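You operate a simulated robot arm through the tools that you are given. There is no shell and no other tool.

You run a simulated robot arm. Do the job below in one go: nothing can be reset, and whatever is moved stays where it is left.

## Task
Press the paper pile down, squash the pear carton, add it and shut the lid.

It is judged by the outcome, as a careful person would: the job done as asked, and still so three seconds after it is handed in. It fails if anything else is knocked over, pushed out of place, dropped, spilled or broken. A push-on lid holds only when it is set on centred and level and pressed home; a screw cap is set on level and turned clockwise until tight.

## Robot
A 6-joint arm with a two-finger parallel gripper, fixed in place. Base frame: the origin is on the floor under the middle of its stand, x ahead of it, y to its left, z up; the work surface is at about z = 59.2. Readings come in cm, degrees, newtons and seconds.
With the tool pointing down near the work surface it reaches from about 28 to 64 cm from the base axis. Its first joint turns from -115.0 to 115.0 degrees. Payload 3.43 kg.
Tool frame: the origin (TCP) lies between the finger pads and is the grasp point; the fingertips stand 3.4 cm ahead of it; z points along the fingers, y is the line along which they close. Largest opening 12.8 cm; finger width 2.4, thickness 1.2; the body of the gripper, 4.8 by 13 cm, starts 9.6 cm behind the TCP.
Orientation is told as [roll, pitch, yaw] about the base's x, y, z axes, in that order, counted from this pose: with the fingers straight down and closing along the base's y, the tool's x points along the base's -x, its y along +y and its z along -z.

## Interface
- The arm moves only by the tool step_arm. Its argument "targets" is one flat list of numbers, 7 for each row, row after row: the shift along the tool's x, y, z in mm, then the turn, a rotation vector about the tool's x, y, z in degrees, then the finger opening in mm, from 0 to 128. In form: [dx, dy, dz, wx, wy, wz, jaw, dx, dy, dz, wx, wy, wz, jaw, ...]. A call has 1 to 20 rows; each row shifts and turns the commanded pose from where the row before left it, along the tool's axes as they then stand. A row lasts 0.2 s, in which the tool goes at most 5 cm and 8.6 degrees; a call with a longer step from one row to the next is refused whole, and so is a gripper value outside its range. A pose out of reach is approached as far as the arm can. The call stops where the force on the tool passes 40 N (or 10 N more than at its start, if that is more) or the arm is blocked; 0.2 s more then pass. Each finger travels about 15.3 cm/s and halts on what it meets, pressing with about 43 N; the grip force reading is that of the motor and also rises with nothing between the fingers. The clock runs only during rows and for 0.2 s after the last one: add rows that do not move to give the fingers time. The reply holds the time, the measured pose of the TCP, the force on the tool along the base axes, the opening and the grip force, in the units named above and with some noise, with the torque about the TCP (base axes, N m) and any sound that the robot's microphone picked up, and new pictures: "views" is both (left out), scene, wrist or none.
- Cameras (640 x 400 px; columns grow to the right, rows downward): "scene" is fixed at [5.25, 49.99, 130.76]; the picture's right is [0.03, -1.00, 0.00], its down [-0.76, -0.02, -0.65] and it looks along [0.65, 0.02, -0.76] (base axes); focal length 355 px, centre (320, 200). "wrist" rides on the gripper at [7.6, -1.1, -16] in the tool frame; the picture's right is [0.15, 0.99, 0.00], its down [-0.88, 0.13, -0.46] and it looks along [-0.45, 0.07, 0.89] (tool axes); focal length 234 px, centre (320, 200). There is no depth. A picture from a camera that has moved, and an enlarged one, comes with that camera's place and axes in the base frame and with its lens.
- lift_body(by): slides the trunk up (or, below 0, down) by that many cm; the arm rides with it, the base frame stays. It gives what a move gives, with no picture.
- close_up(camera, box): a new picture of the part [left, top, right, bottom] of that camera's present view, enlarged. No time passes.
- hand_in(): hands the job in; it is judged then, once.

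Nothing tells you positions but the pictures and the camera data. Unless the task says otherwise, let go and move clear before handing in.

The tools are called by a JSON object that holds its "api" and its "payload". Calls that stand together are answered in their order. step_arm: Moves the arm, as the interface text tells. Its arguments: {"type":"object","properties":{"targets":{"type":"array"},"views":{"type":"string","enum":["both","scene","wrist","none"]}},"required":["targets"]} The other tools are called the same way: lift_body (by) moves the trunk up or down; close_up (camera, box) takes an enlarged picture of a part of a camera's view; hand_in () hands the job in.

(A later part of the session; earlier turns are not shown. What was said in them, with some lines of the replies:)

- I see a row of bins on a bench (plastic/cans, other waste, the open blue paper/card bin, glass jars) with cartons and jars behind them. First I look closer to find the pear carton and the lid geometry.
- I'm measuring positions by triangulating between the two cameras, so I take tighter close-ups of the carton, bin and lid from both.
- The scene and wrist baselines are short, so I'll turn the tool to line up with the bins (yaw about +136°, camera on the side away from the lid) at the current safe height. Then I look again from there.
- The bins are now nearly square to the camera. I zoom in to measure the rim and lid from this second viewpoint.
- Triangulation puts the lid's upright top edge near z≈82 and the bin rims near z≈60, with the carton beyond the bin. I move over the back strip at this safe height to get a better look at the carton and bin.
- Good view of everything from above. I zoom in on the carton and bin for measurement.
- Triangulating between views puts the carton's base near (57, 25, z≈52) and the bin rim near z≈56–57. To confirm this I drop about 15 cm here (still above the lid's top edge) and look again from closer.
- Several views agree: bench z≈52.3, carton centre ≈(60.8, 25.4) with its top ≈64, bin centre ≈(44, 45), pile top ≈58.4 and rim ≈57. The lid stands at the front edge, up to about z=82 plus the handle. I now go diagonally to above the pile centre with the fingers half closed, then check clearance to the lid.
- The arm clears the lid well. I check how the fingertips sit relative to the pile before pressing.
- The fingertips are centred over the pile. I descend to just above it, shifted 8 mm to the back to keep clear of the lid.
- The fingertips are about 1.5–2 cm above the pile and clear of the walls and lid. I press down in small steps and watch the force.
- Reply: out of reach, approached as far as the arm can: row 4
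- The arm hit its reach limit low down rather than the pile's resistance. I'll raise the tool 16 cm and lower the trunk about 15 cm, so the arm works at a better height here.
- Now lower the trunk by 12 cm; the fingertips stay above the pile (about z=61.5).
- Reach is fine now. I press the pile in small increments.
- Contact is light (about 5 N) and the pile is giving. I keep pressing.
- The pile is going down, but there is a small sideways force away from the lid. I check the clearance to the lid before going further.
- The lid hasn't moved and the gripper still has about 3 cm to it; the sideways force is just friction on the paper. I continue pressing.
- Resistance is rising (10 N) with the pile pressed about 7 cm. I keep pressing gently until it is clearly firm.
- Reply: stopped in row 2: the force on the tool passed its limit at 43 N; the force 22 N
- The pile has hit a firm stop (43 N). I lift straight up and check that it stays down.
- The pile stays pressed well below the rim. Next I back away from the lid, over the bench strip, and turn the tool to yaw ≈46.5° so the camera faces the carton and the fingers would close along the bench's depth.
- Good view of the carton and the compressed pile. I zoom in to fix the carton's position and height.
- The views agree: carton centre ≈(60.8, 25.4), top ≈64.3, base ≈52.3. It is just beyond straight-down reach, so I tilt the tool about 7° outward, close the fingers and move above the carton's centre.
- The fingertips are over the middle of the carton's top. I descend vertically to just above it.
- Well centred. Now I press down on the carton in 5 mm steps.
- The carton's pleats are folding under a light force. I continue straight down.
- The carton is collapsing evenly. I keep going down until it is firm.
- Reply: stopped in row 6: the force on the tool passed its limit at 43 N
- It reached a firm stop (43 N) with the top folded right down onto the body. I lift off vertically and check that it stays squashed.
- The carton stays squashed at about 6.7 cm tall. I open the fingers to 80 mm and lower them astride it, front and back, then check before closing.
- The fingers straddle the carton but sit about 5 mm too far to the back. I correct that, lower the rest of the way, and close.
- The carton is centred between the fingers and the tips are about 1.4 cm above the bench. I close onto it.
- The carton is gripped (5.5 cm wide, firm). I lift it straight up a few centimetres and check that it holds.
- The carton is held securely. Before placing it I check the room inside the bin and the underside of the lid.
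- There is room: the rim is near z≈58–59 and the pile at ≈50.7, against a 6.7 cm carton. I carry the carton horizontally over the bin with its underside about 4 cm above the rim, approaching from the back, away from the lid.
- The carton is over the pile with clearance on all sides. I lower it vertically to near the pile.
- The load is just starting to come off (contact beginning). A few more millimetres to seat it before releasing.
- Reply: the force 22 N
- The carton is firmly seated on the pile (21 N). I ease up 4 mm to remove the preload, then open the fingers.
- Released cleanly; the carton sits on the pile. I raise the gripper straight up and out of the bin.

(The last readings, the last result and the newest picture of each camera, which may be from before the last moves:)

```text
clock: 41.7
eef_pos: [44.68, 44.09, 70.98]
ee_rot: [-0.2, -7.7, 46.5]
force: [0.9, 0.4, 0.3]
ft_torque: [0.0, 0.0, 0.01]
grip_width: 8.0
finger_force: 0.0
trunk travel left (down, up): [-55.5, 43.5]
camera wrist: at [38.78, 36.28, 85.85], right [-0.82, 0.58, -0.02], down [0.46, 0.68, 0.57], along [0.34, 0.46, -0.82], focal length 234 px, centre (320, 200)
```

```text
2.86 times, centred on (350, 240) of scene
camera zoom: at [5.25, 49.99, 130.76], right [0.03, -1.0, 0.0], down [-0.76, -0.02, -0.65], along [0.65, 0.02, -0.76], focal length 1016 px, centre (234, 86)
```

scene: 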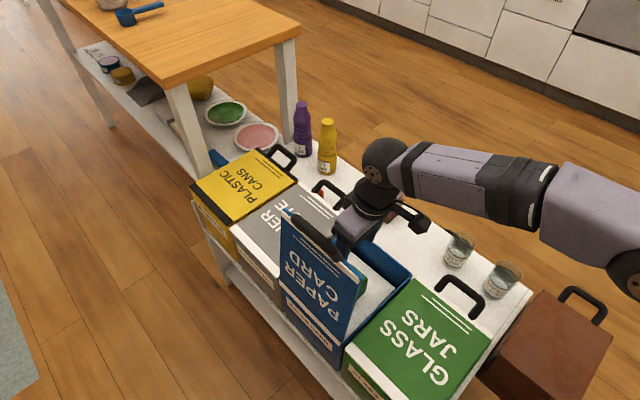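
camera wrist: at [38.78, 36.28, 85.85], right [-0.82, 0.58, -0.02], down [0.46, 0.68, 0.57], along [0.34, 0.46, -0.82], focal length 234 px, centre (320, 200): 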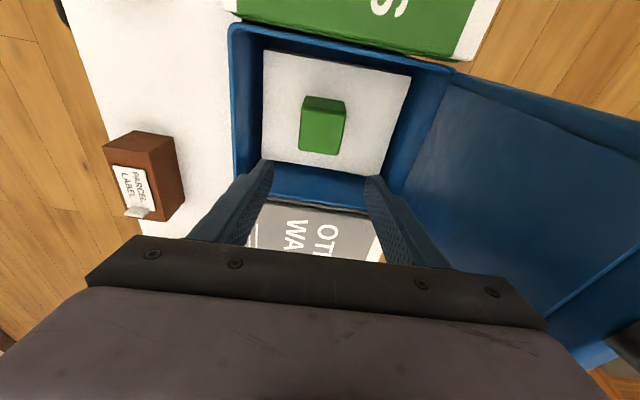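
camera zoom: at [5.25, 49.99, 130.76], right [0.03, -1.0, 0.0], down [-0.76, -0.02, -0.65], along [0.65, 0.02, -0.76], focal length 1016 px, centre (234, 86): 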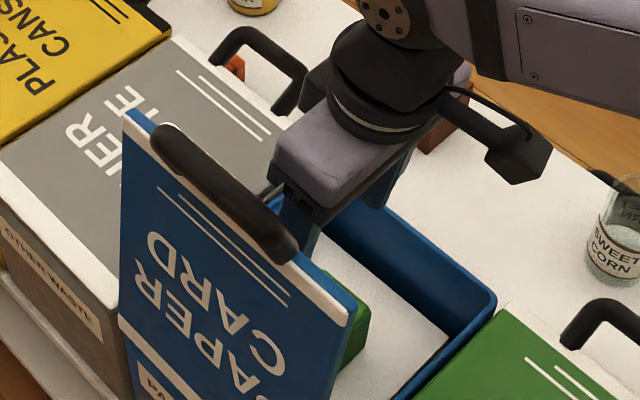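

The carton lies flat within the bin, well below the rim. To shut the lid I'll go around its right-hand side (over the glass bin) to its outer face and push near the top edge, right of the handle. First I raise the trunk 10 cm, straighten the tool and close the fingers.

{"api": "lift_body", "payload": {"by": 10}}

{"api": "step_arm", "payload": {"targets": [0, 0, 0, 0, 7.7, 0, 0, 0, 0, 0, 0, 0, 0, 0, 45, 0, 0, 0, 0, 0, 0, 45, 0, 0, 0, 0, 0, 0, 45, 0, 0, 0, 0, 0, 0, 45, 0, 0, 0, 0, 0, 0, 0, 0, 0, 0, 0, 0, 0]}}

```text
clock: 43.0
eef_pos: [44.68, 44.05, 81.07]
ee_rot: [-0.2, -7.8, 46.6]
force: [-0.5, -0.7, 0.1]
ft_torque: [0.0, -0.02, -0.04]
grip_width: 8.0
finger_force: 0.0
trunk travel left (down, up): [-65.5, 33.5]
```

```text
clock: 44.6
eef_pos: [32.26, 30.79, 80.92]
ee_rot: [-0.2, 0.0, 46.6]
force: [-0.7, 0.2, 0.8]
ft_torque: [0.02, -0.02, -0.01]
grip_width: 0.0
finger_force: 33.0
trunk travel left (down, up): [-65.5, 33.5]
camera wrist: at [27.82, 24.65, 96.99], right [-0.82, 0.57, 0.0], down [0.51, 0.73, 0.46], along [0.26, 0.37, -0.89], focal length 234 px, centre (320, 200)
```

scene: 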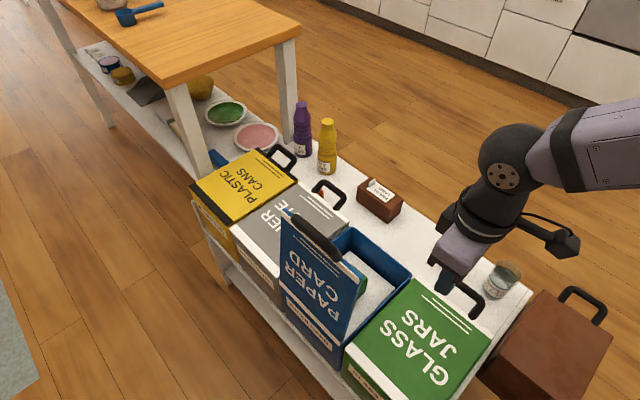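
wrist: 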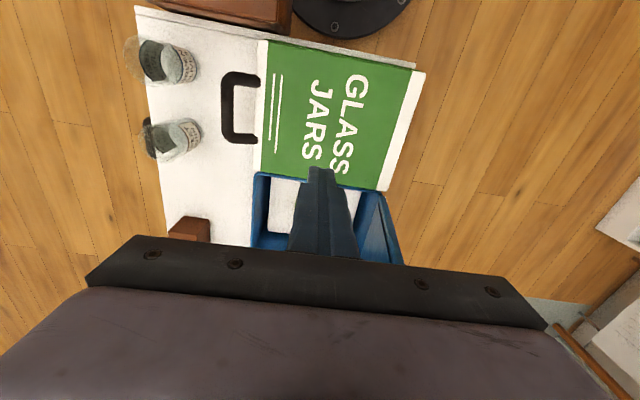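

{"api": "close_up", "payload": {"camera": "wrist", "box": [240, 140, 440, 270]}}

{"api": "close_up", "payload": {"camera": "scene", "box": [260, 190, 430, 340]}}

```text
3.08 times, centred on (340, 205) of wrist
camera zoom: at [27.82, 24.65, 96.99], right [-0.82, 0.57, 0.0], down [0.51, 0.73, 0.46], along [0.26, 0.37, -0.89], focal length 720 px, centre (258, 185)
```

zoom: 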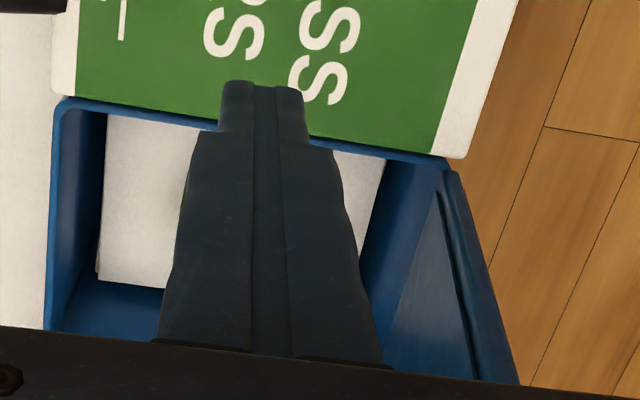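

```text
2.67 times, centred on (345, 265) of scene
camera zoom: at [5.25, 49.99, 130.76], right [0.03, -1.0, 0.0], down [-0.76, -0.02, -0.65], along [0.65, 0.02, -0.76], focal length 948 px, centre (253, 27)
```

zoom: 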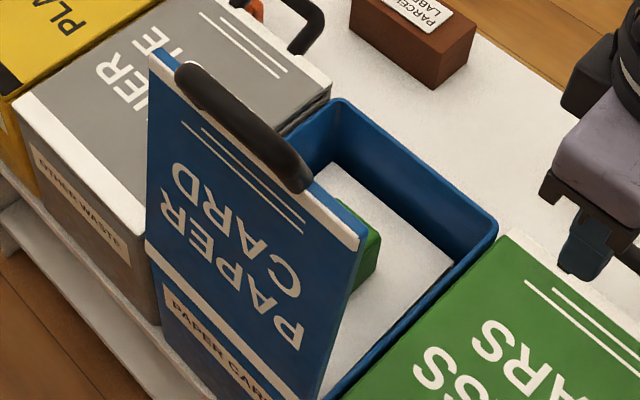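

The path around the right side is clear. I go past the lid's edge to its front, then in beside it, still about 5 cm away from its outer face.

{"api": "step_arm", "payload": {"targets": [0, 45.8, -3, 0, 0, 0, 0, 0, 45.8, -3, 0, 0, 0, 0, 0, 45.8, -4, 0, 0, 0, 0, 0, 45.8, 0, 0, 0, 0, 0, 0, 0, 0, 0, 0, 0, 0]}}

{"api": "close_up", "payload": {"camera": "wrist", "box": [180, 60, 480, 260]}}

```text
clock: 45.8
eef_pos: [19.06, 43.74, 81.98]
ee_rot: [-0.2, -0.1, 46.4]
force: [-1.3, -0.1, 0.1]
ft_torque: [0.0, -0.01, -0.04]
grip_width: 0.0
finger_force: 33.5
trunk travel left (down, up): [-65.5, 33.5]
camera wrist: at [14.53, 37.47, 97.93], right [-0.82, 0.57, 0.0], down [0.51, 0.73, 0.46], along [0.26, 0.37, -0.89], focal length 234 px, centre (320, 200)
```

scene: 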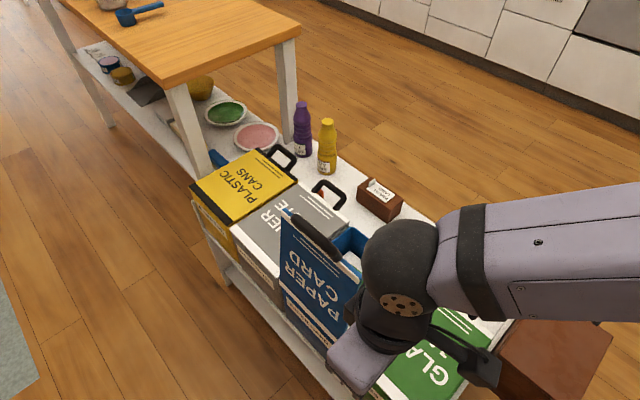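
wrist: 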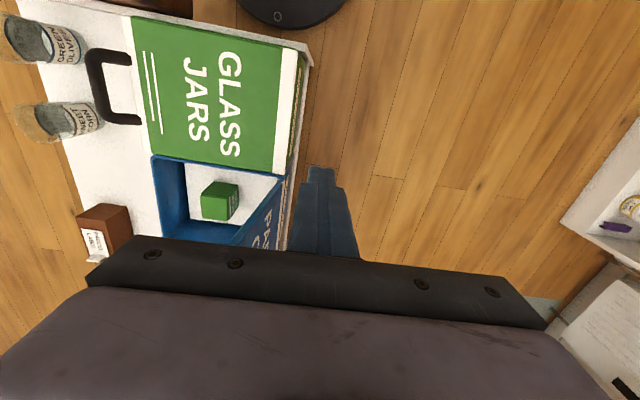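

```text
2.00 times, centred on (330, 160) of wrist
camera zoom: at [14.53, 37.47, 97.93], right [-0.82, 0.57, 0.0], down [0.51, 0.73, 0.46], along [0.26, 0.37, -0.89], focal length 468 px, centre (300, 280)
```

zoom: 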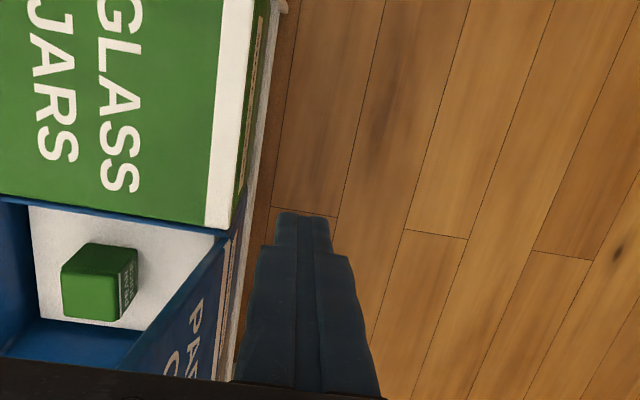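

{"api": "step_arm", "payload": {"targets": [-38.7, 0, 0, 0, 0, 0, 0, -38.7, 0, 0, 0, 0, 0, 0, -38.7, 0, 0, 0, 0, 0, 0, 0, 0, 0, 0, 0, 0, 0]}}

{"api": "close_up", "payload": {"camera": "wrist", "box": [180, 60, 480, 260]}}

{"api": "close_up", "payload": {"camera": "scene", "box": [230, 170, 430, 350]}}

```text
clock: 46.8
eef_pos: [26.87, 52.04, 81.92]
ee_rot: [-0.1, 0.0, 46.5]
force: [0.2, 0.4, 0.6]
ft_torque: [0.0, 0.01, 0.01]
grip_width: 0.01
finger_force: 32.6
trunk travel left (down, up): [-65.5, 33.5]
camera wrist: at [22.36, 45.81, 97.88], right [-0.82, 0.57, 0.0], down [0.51, 0.73, 0.46], along [0.26, 0.37, -0.89], focal length 234 px, centre (320, 200)
```

scene: 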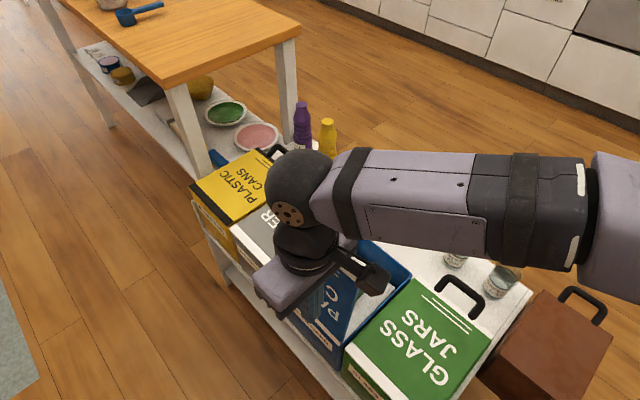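
wrist: 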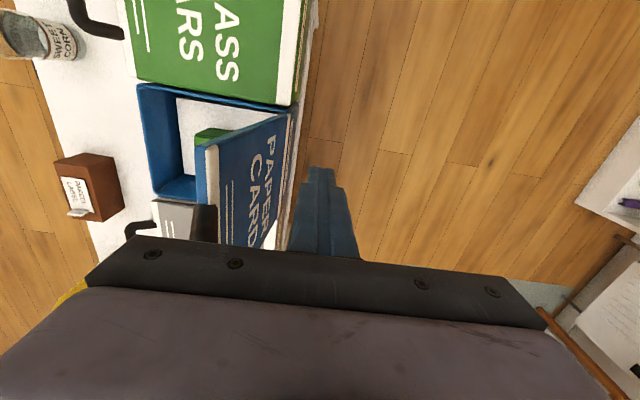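

```text
2.00 times, centred on (330, 160) of wrist
camera zoom: at [22.36, 45.81, 97.88], right [-0.82, 0.57, 0.0], down [0.51, 0.73, 0.46], along [0.26, 0.37, -0.89], focal length 468 px, centre (300, 280)
```

zoom: 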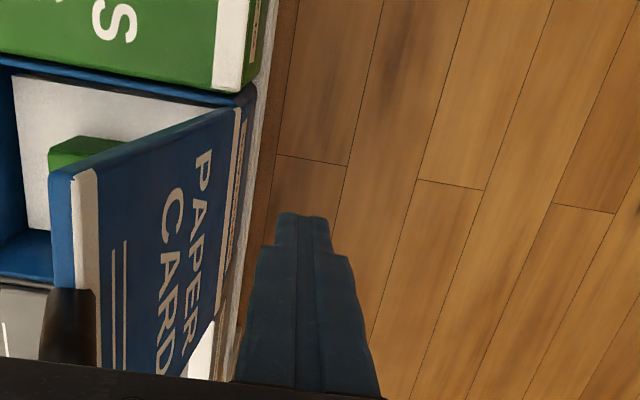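

```text
2.22 times, centred on (330, 260) of scene
camera zoom: at [5.25, 49.99, 130.76], right [0.03, -1.0, 0.0], down [-0.76, -0.02, -0.65], along [0.65, 0.02, -0.76], focal length 790 px, centre (298, 67)
```

zoom: 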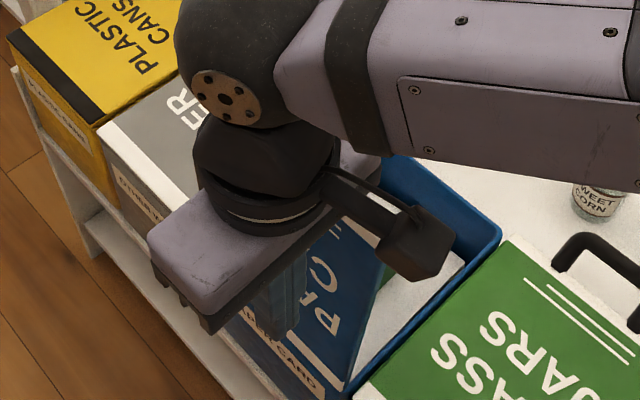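

I can see the lid's outer face, leaning slightly inward, and the handle; my fingertips are right of the handle. I move in until they just touch the lid's face.

{"api": "step_arm", "payload": {"targets": [0, -30, 8, 0, 0, 0, 0, 0, -20, 7, 0, 0, 0, 0, 0, -8, 0, 0, 0, 0, 0, 0, -8, 0, 0, 0, 0, 0]}}

{"api": "close_up", "payload": {"camera": "wrist", "box": [180, 60, 480, 260]}}

```text
clock: 47.8
eef_pos: [31.58, 47.7, 80.27]
ee_rot: [0.0, -0.1, 46.5]
force: [-0.4, 1.2, -0.1]
ft_torque: [0.08, 0.0, 0.0]
grip_width: 0.01
finger_force: 33.1
trunk travel left (down, up): [-65.5, 33.5]
camera wrist: at [27.17, 41.36, 96.37], right [-0.82, 0.57, 0.0], down [0.51, 0.73, 0.46], along [0.26, 0.37, -0.89], focal length 234 px, centre (320, 200)
```

scene: 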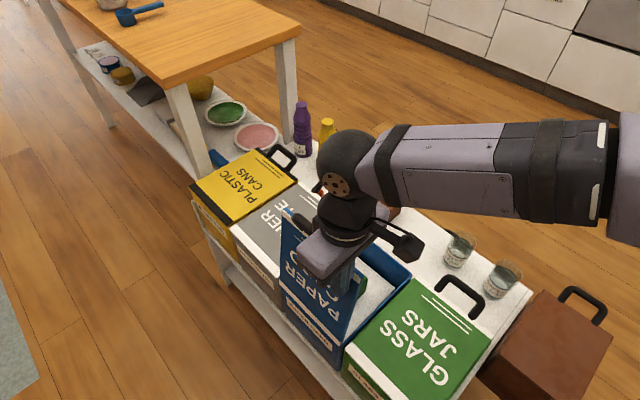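
wrist: 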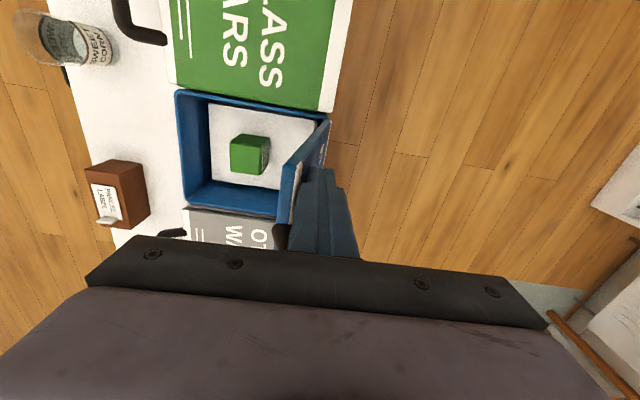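

```text
2.00 times, centred on (330, 160) of wrist
camera zoom: at [27.17, 41.36, 96.37], right [-0.82, 0.57, 0.0], down [0.51, 0.73, 0.46], along [0.26, 0.37, -0.89], focal length 468 px, centre (300, 280)
```

zoom: 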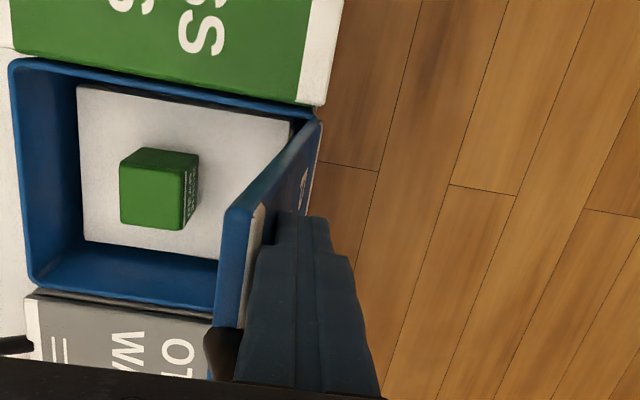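

Touching. Now I push along an arc about the hinge, a part at a time.

{"api": "step_arm", "payload": {"targets": [0, -22.8, 4.7, 0, 0, 0, 0, 0, -22, 7.3, 0, 0, 0, 0, 0, -20.9, 10, 0, 0, 0, 0]}}

{"api": "close_up", "payload": {"camera": "wrist", "box": [180, 60, 480, 260]}}

```text
clock: 48.6
eef_pos: [36.54, 42.96, 78.43]
ee_rot: [-0.1, 0.0, 46.6]
force: [-0.5, 0.2, 0.1]
ft_torque: [0.0, 0.01, -0.02]
grip_width: 0.01
finger_force: 33.3
trunk travel left (down, up): [-65.5, 33.5]
camera wrist: at [32.05, 36.68, 94.38], right [-0.82, 0.57, 0.0], down [0.51, 0.73, 0.46], along [0.26, 0.37, -0.89], focal length 234 px, centre (320, 200)
```

scene: 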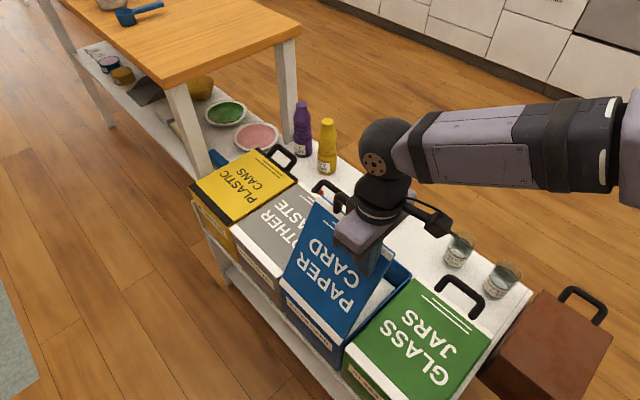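
wrist: 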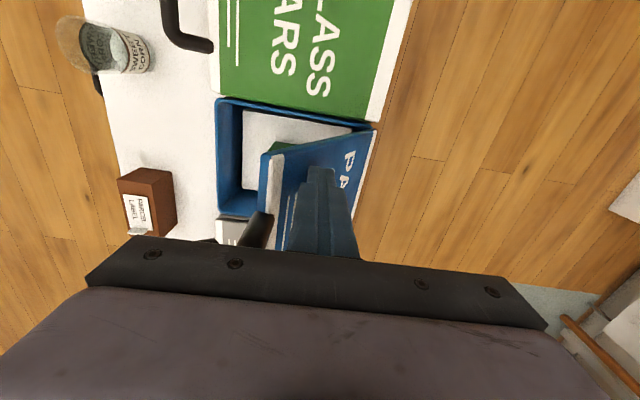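

```text
2.00 times, centred on (330, 160) of wrist
camera zoom: at [32.05, 36.68, 94.38], right [-0.82, 0.57, 0.0], down [0.51, 0.73, 0.46], along [0.26, 0.37, -0.89], focal length 468 px, centre (300, 280)
```

zoom: 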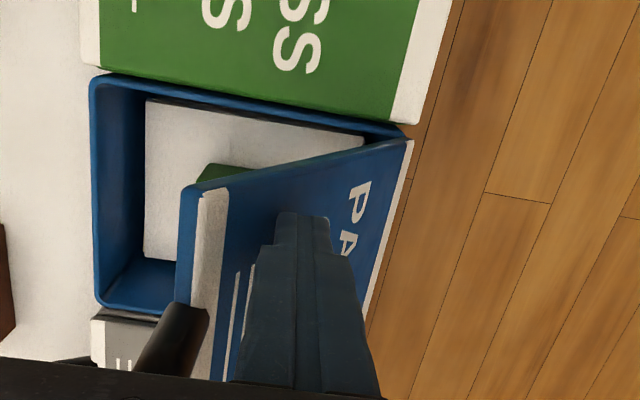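

The lid follows. I continue along the arc.

{"api": "step_arm", "payload": {"targets": [0, -19.6, 12.5, 0, 0, 0, 0, 0, -17.9, 14.7, 0, 0, 0, 0, 0, -15.9, 16.9, 0, 0, 0, 0]}}

{"api": "close_up", "payload": {"camera": "wrist", "box": [180, 60, 480, 260]}}

```text
clock: 49.4
eef_pos: [40.48, 39.29, 73.69]
ee_rot: [-0.2, -0.1, 46.6]
force: [-0.5, -0.6, -0.2]
ft_torque: [-0.02, 0.01, 0.02]
grip_width: 0.0
finger_force: 33.0
trunk travel left (down, up): [-65.5, 33.5]
camera wrist: at [35.96, 33.01, 89.78], right [-0.82, 0.57, 0.0], down [0.51, 0.73, 0.46], along [0.26, 0.37, -0.89], focal length 234 px, centre (320, 200)
```

scene: 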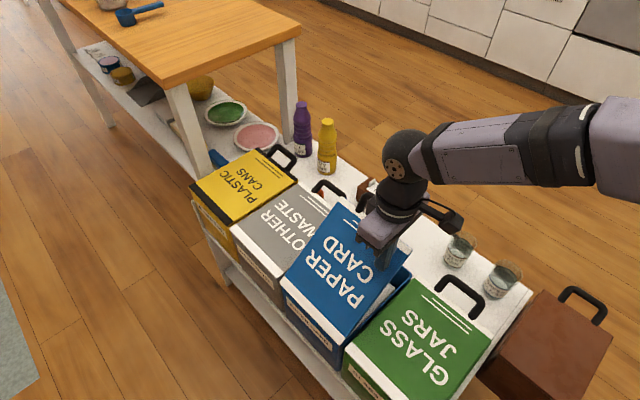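
wrist: 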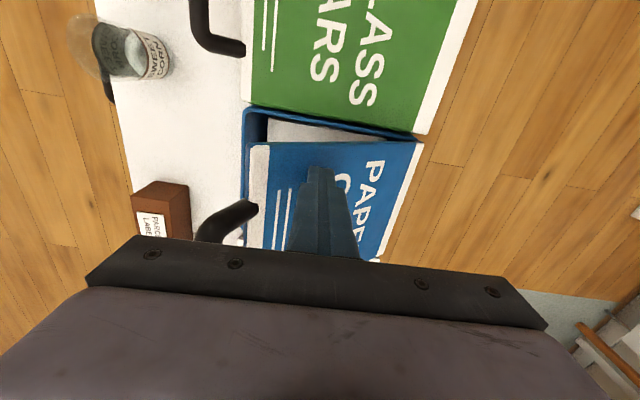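

```text
2.00 times, centred on (330, 160) of wrist
camera zoom: at [35.96, 33.01, 89.78], right [-0.82, 0.57, 0.0], down [0.51, 0.73, 0.46], along [0.26, 0.37, -0.89], focal length 468 px, centre (300, 280)
```

zoom: 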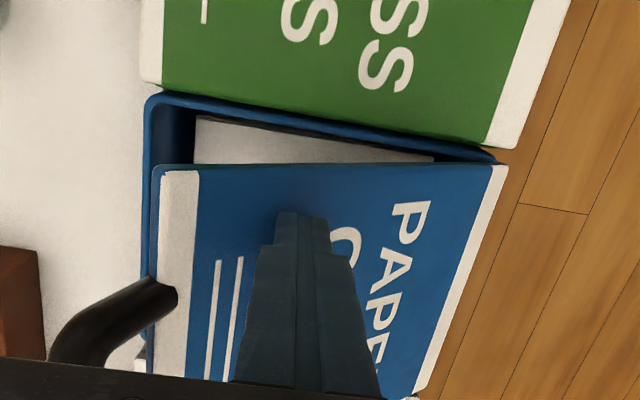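

{"api": "step_arm", "payload": {"targets": [0, -13.8, 18.6, 0, 0, 0, 0, 0, -11.5, 20.2, 0, 0, 0, 0, 0, -8.8, 21.4, 0, 0, 0, 0]}}

{"api": "close_up", "payload": {"camera": "wrist", "box": [180, 60, 480, 260]}}

```text
clock: 50.2
eef_pos: [42.83, 36.82, 67.85]
ee_rot: [-0.2, -0.1, 46.5]
force: [-0.6, -0.5, -0.4]
ft_torque: [0.02, 0.02, 0.03]
grip_width: 0.0
finger_force: 33.3
trunk travel left (down, up): [-65.5, 33.5]
camera wrist: at [38.37, 30.6, 83.85], right [-0.82, 0.57, 0.0], down [0.51, 0.73, 0.46], along [0.26, 0.37, -0.89], focal length 234 px, centre (320, 200)
```

scene: 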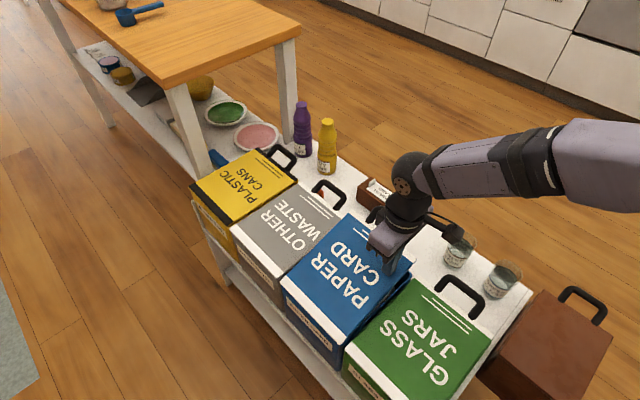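
wrist: 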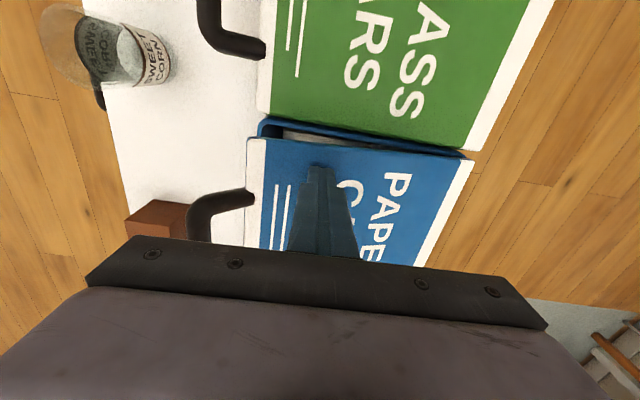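

```text
2.00 times, centred on (330, 160) of wrist
camera zoom: at [38.37, 30.6, 83.85], right [-0.82, 0.57, 0.0], down [0.51, 0.73, 0.46], along [0.26, 0.37, -0.89], focal length 468 px, centre (300, 280)
```

zoom: 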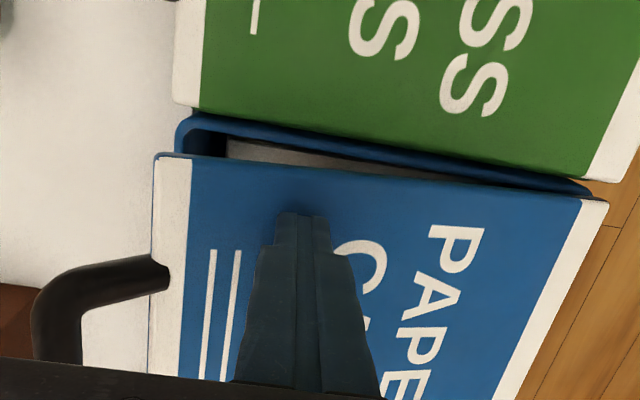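

Nearly closed. I continue with smaller steps.

{"api": "step_arm", "payload": {"targets": [0, -5, 12, 0, 0, 0, 0, 0, -4, 12, 0, 0, 0, 0, 0, -2, 8, 0, 0, 0, 0, 0, 0, 0, 0, 0, 0, 0]}}

{"api": "close_up", "payload": {"camera": "wrist", "box": [180, 60, 480, 260]}}

{"api": "close_up", "payload": {"camera": "scene", "box": [270, 190, 430, 370]}}

```text
clock: 51.2
eef_pos: [43.64, 36.2, 64.68]
ee_rot: [-0.2, -0.1, 46.5]
force: [1.0, 0.5, -0.7]
ft_torque: [0.0, -0.02, 0.01]
grip_width: 0.0
finger_force: 33.0
trunk travel left (down, up): [-65.5, 33.5]
camera wrist: at [39.23, 29.82, 80.67], right [-0.82, 0.57, 0.0], down [0.51, 0.73, 0.46], along [0.26, 0.37, -0.89], focal length 234 px, centre (320, 200)
```

scene: 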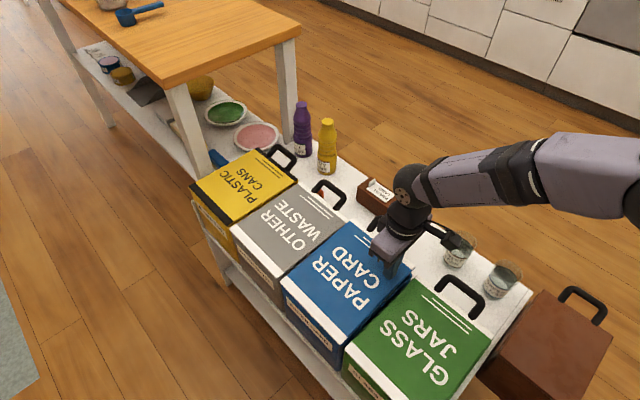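
wrist: 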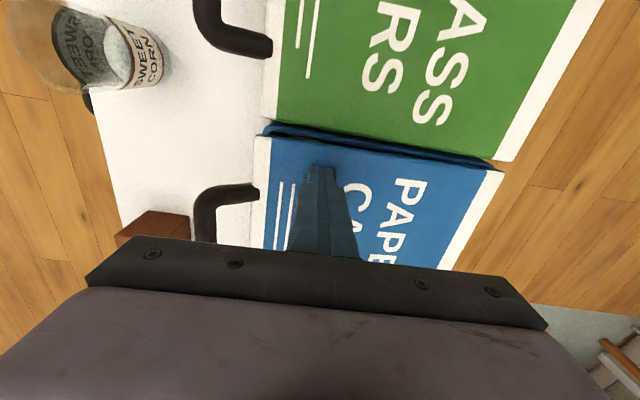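

```text
2.00 times, centred on (330, 160) of wrist
camera zoom: at [39.23, 29.82, 80.67], right [-0.82, 0.57, 0.0], down [0.51, 0.73, 0.46], along [0.26, 0.37, -0.89], focal length 468 px, centre (300, 280)
```

zoom: 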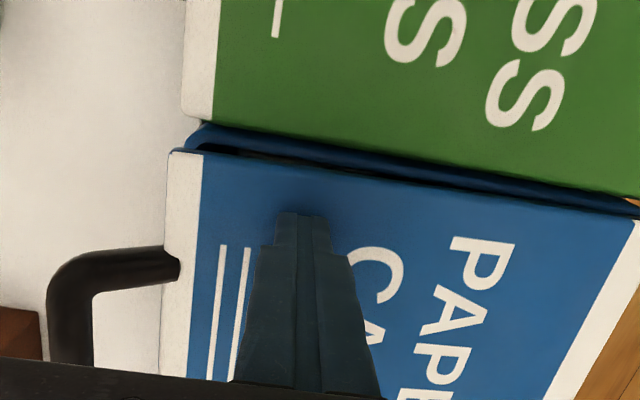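

```text
2.22 times, centred on (350, 280) of scene
camera zoom: at [5.25, 49.99, 130.76], right [0.03, -1.0, 0.0], down [-0.76, -0.02, -0.65], along [0.65, 0.02, -0.76], focal length 790 px, centre (253, 22)
```

zoom: 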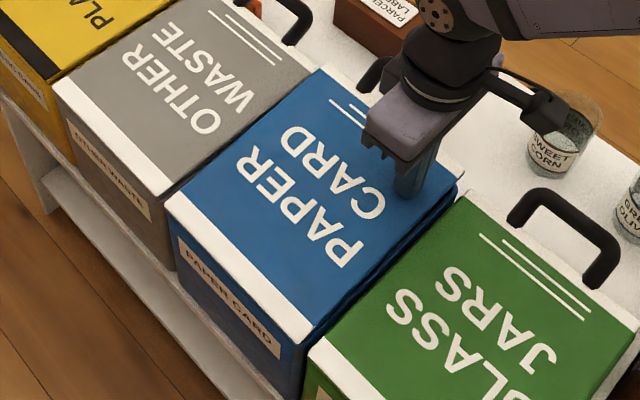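

A small gap remains. I keep lowering until the lid meets the rim and resists.

{"api": "step_arm", "payload": {"targets": [0, 0, 6, 0, 0, 0, 0, 0, 0, 6, 0, 0, 0, 0, 0, 0, 4, 0, 0, 0, 0, 0, 0, 4, 0, 0, 0, 0, 0, 0, 4, 0, 0, 0, 0, 0, 0, 4, 0, 0, 0, 0]}}

{"api": "close_up", "payload": {"camera": "wrist", "box": [180, 60, 480, 260]}}

{"api": "close_up", "payload": {"camera": "scene", "box": [270, 190, 430, 370]}}

```text
clock: 52.7
eef_pos: [43.65, 36.14, 62.59]
ee_rot: [-0.2, -0.2, 46.5]
force: [-8.7, -8.7, 24.1]
ft_torque: [-0.47, 0.55, 0.02]
grip_width: 0.02
finger_force: 33.1
trunk travel left (down, up): [-65.5, 33.5]
stopped in row 6: the force on the tool passed its limit at 44 N (the readings are from after the stop); the commanded pose is now the measured one
camera wrist: at [39.2, 29.84, 78.66], right [-0.82, 0.57, 0.0], down [0.51, 0.73, 0.46], along [0.27, 0.37, -0.89], focal length 234 px, centre (320, 200)
```

scene: 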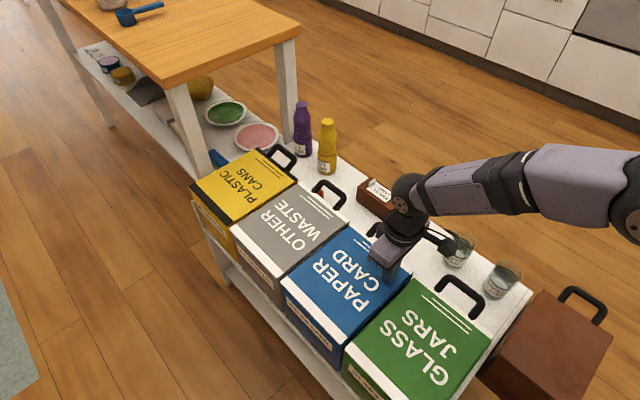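
wrist: 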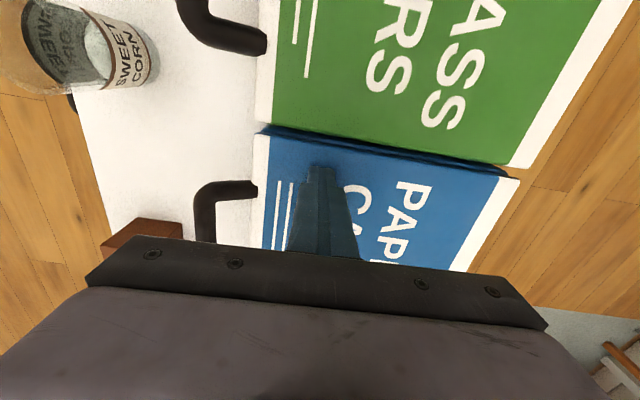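

```text
2.00 times, centred on (330, 160) of wrist
camera zoom: at [39.2, 29.84, 78.66], right [-0.82, 0.57, 0.0], down [0.51, 0.73, 0.46], along [0.27, 0.37, -0.89], focal length 468 px, centre (300, 280)
```

zoom: 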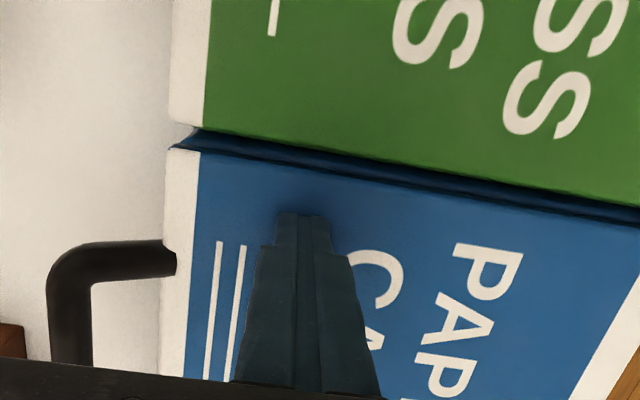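

```text
2.22 times, centred on (350, 280) of scene
camera zoom: at [5.25, 49.99, 130.76], right [0.03, -1.0, 0.0], down [-0.76, -0.02, -0.65], along [0.65, 0.02, -0.76], focal length 790 px, centre (253, 22)
```

zoom: 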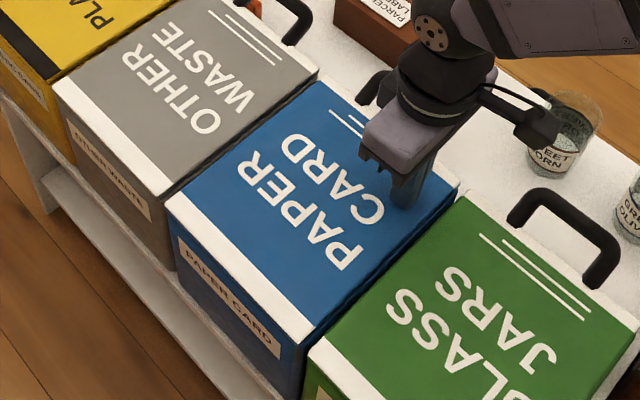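

The lid stopped firmly at z≈59.2 with 44 N, level with the neighbouring lids. I lift off and check that it stays shut.

{"api": "step_arm", "payload": {"targets": [0, 0, -10, 0, 0, 0, 0, 0, 0, -30, 0, 0, 0, 0, 0, 0, -40, 0, 0, 0, 0, 0, 0, -40, 0, 0, 0, 0, 0, 0, 0, 0, 0, 0, 0]}}

{"api": "close_up", "payload": {"camera": "wrist", "box": [200, 40, 480, 260]}}

{"api": "close_up", "payload": {"camera": "scene", "box": [270, 190, 430, 370]}}

```text
clock: 53.9
eef_pos: [43.69, 36.05, 74.35]
ee_rot: [-0.1, -0.2, 46.5]
force: [0.2, 0.7, -0.7]
ft_torque: [-0.01, 0.0, 0.01]
grip_width: 0.0
finger_force: 33.2
trunk travel left (down, up): [-65.5, 33.5]
camera wrist: at [39.16, 29.74, 90.38], right [-0.82, 0.57, 0.0], down [0.51, 0.73, 0.46], along [0.27, 0.37, -0.89], focal length 234 px, centre (320, 200)
```

scene: 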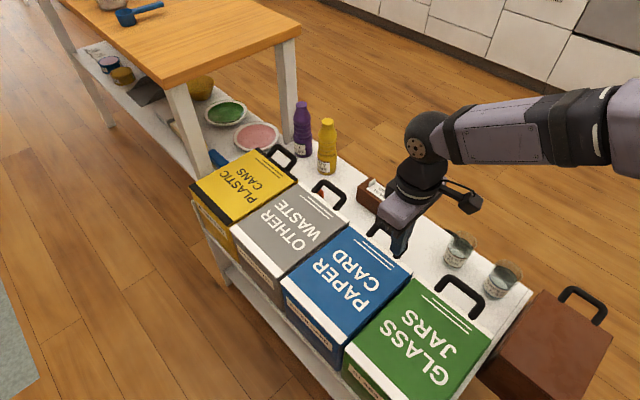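
wrist: 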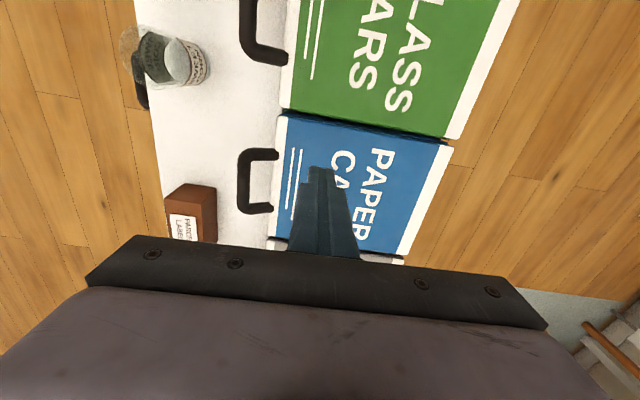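

```text
1.82 times, centred on (340, 150) of wrist
camera zoom: at [39.16, 29.74, 90.38], right [-0.82, 0.57, 0.0], down [0.51, 0.73, 0.46], along [0.27, 0.37, -0.89], focal length 426 px, centre (284, 291)
```

zoom: 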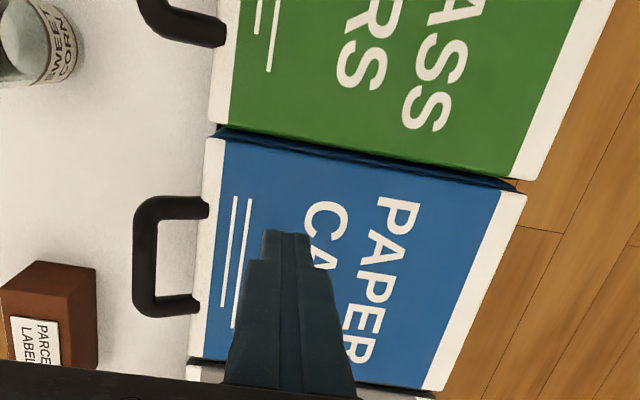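

```text
2.22 times, centred on (350, 280) of scene
camera zoom: at [5.25, 49.99, 130.76], right [0.03, -1.0, 0.0], down [-0.76, -0.02, -0.65], along [0.65, 0.02, -0.76], focal length 790 px, centre (253, 22)
```

zoom: 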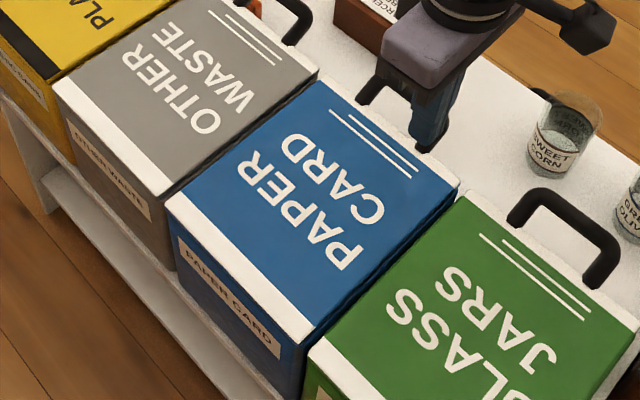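

The lid stays down and looks flush. I move the gripper clear over the bench and take a last look at the lid's back edge for any gap.

{"api": "step_arm", "payload": {"targets": [0, -35, -15, 0, 0, 0, 0, 0, -35, -15, 0, 0, 0, 0, 0, -35, -15, 0, 0, 0, 0, 0, 0, 0, 0, 0, 0, 0]}}

{"api": "close_up", "payload": {"camera": "wrist", "box": [320, 0, 600, 220]}}

{"api": "close_up", "payload": {"camera": "scene", "box": [330, 210, 450, 310]}}

{"api": "close_up", "payload": {"camera": "scene", "box": [270, 260, 390, 370]}}

```text
clock: 54.9
eef_pos: [51.62, 28.88, 78.69]
ee_rot: [-0.1, -0.2, 46.5]
force: [-0.2, -0.4, 0.5]
ft_torque: [-0.02, 0.05, 0.0]
grip_width: 0.02
finger_force: 33.2
trunk travel left (down, up): [-65.5, 33.5]
camera wrist: at [47.12, 22.55, 94.78], right [-0.82, 0.57, 0.0], down [0.51, 0.73, 0.46], along [0.27, 0.37, -0.89], focal length 234 px, centre (320, 200)
```

scene: 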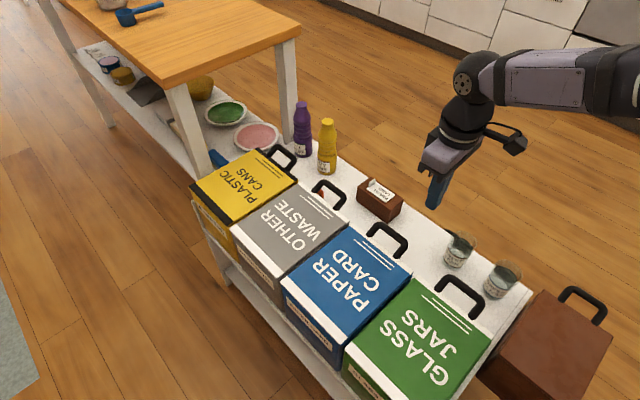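
wrist: 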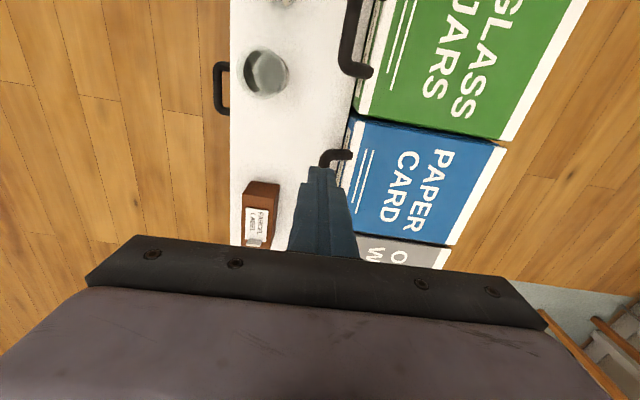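

```text
1.82 times, centred on (460, 110) of wrist
camera zoom: at [47.12, 22.55, 94.78], right [-0.82, 0.57, 0.0], down [0.51, 0.73, 0.46], along [0.27, 0.37, -0.89], focal length 426 px, centre (66, 364)
```

zoom: 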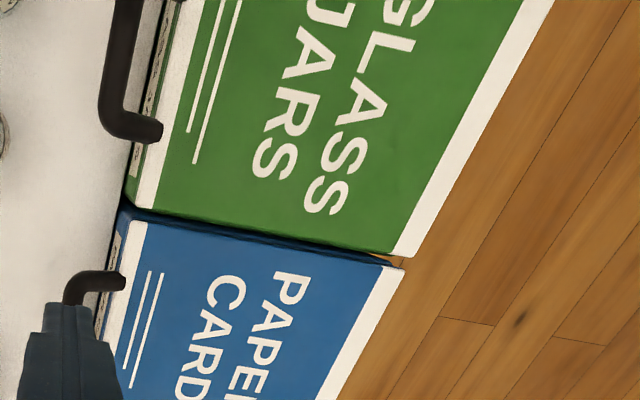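

```text
4.00 times, centred on (390, 260) of scene
camera zoom: at [5.25, 49.99, 130.76], right [0.03, -1.0, 0.0], down [-0.76, -0.02, -0.65], along [0.65, 0.02, -0.76], focal length 1422 px, centre (40, -40)
```

zoom: 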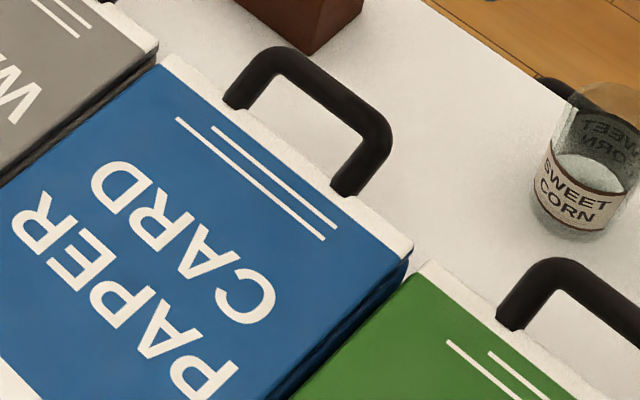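

```text
3.64 times, centred on (330, 315) of scene
camera zoom: at [5.25, 49.99, 130.76], right [0.03, -1.0, 0.0], down [-0.76, -0.02, -0.65], along [0.65, 0.02, -0.76], focal length 1292 px, centre (284, -218)
```

zoom: 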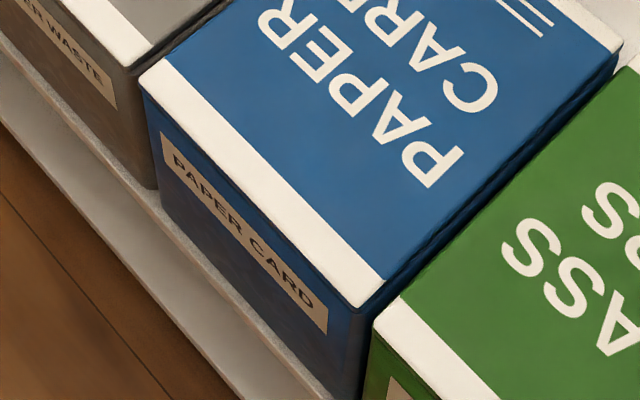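

The pear carton is squashed and sitting on the pressed-down pile in the paper bin, and the lid is closed. The lid's back corner measures about z≈59.2, level with the neighbouring lids, and it hasn't lifted since I let go. The other objects look undisturbed and the gripper is clear, so I'm handing in.

{"api": "hand_in", "payload": {}}

```text
The job is handed in.
```

I pressed the paper pile down, squashed the pear carton, put it on the pile in the paper bin, and closed the lid. The job is handed in; I don't have the verdict yet.

- **Pile:** it went down about 7.5 cm until it hit a firm stop at 43 N, and stayed down.
- **Carton:** it was pressed from about 12 cm to about 6.7 cm tall, also to a firm stop. It sits on the pile just below the bin's rim, with only a few millimetres to spare.
- **Lid:** I pressed it until it stopped at 44 N. It measured level with the neighbouring lids and had not lifted when I last looked, about two seconds after letting go. I heard no click.

In the last pictures nothing else had moved, and the gripper was clear over the bench.
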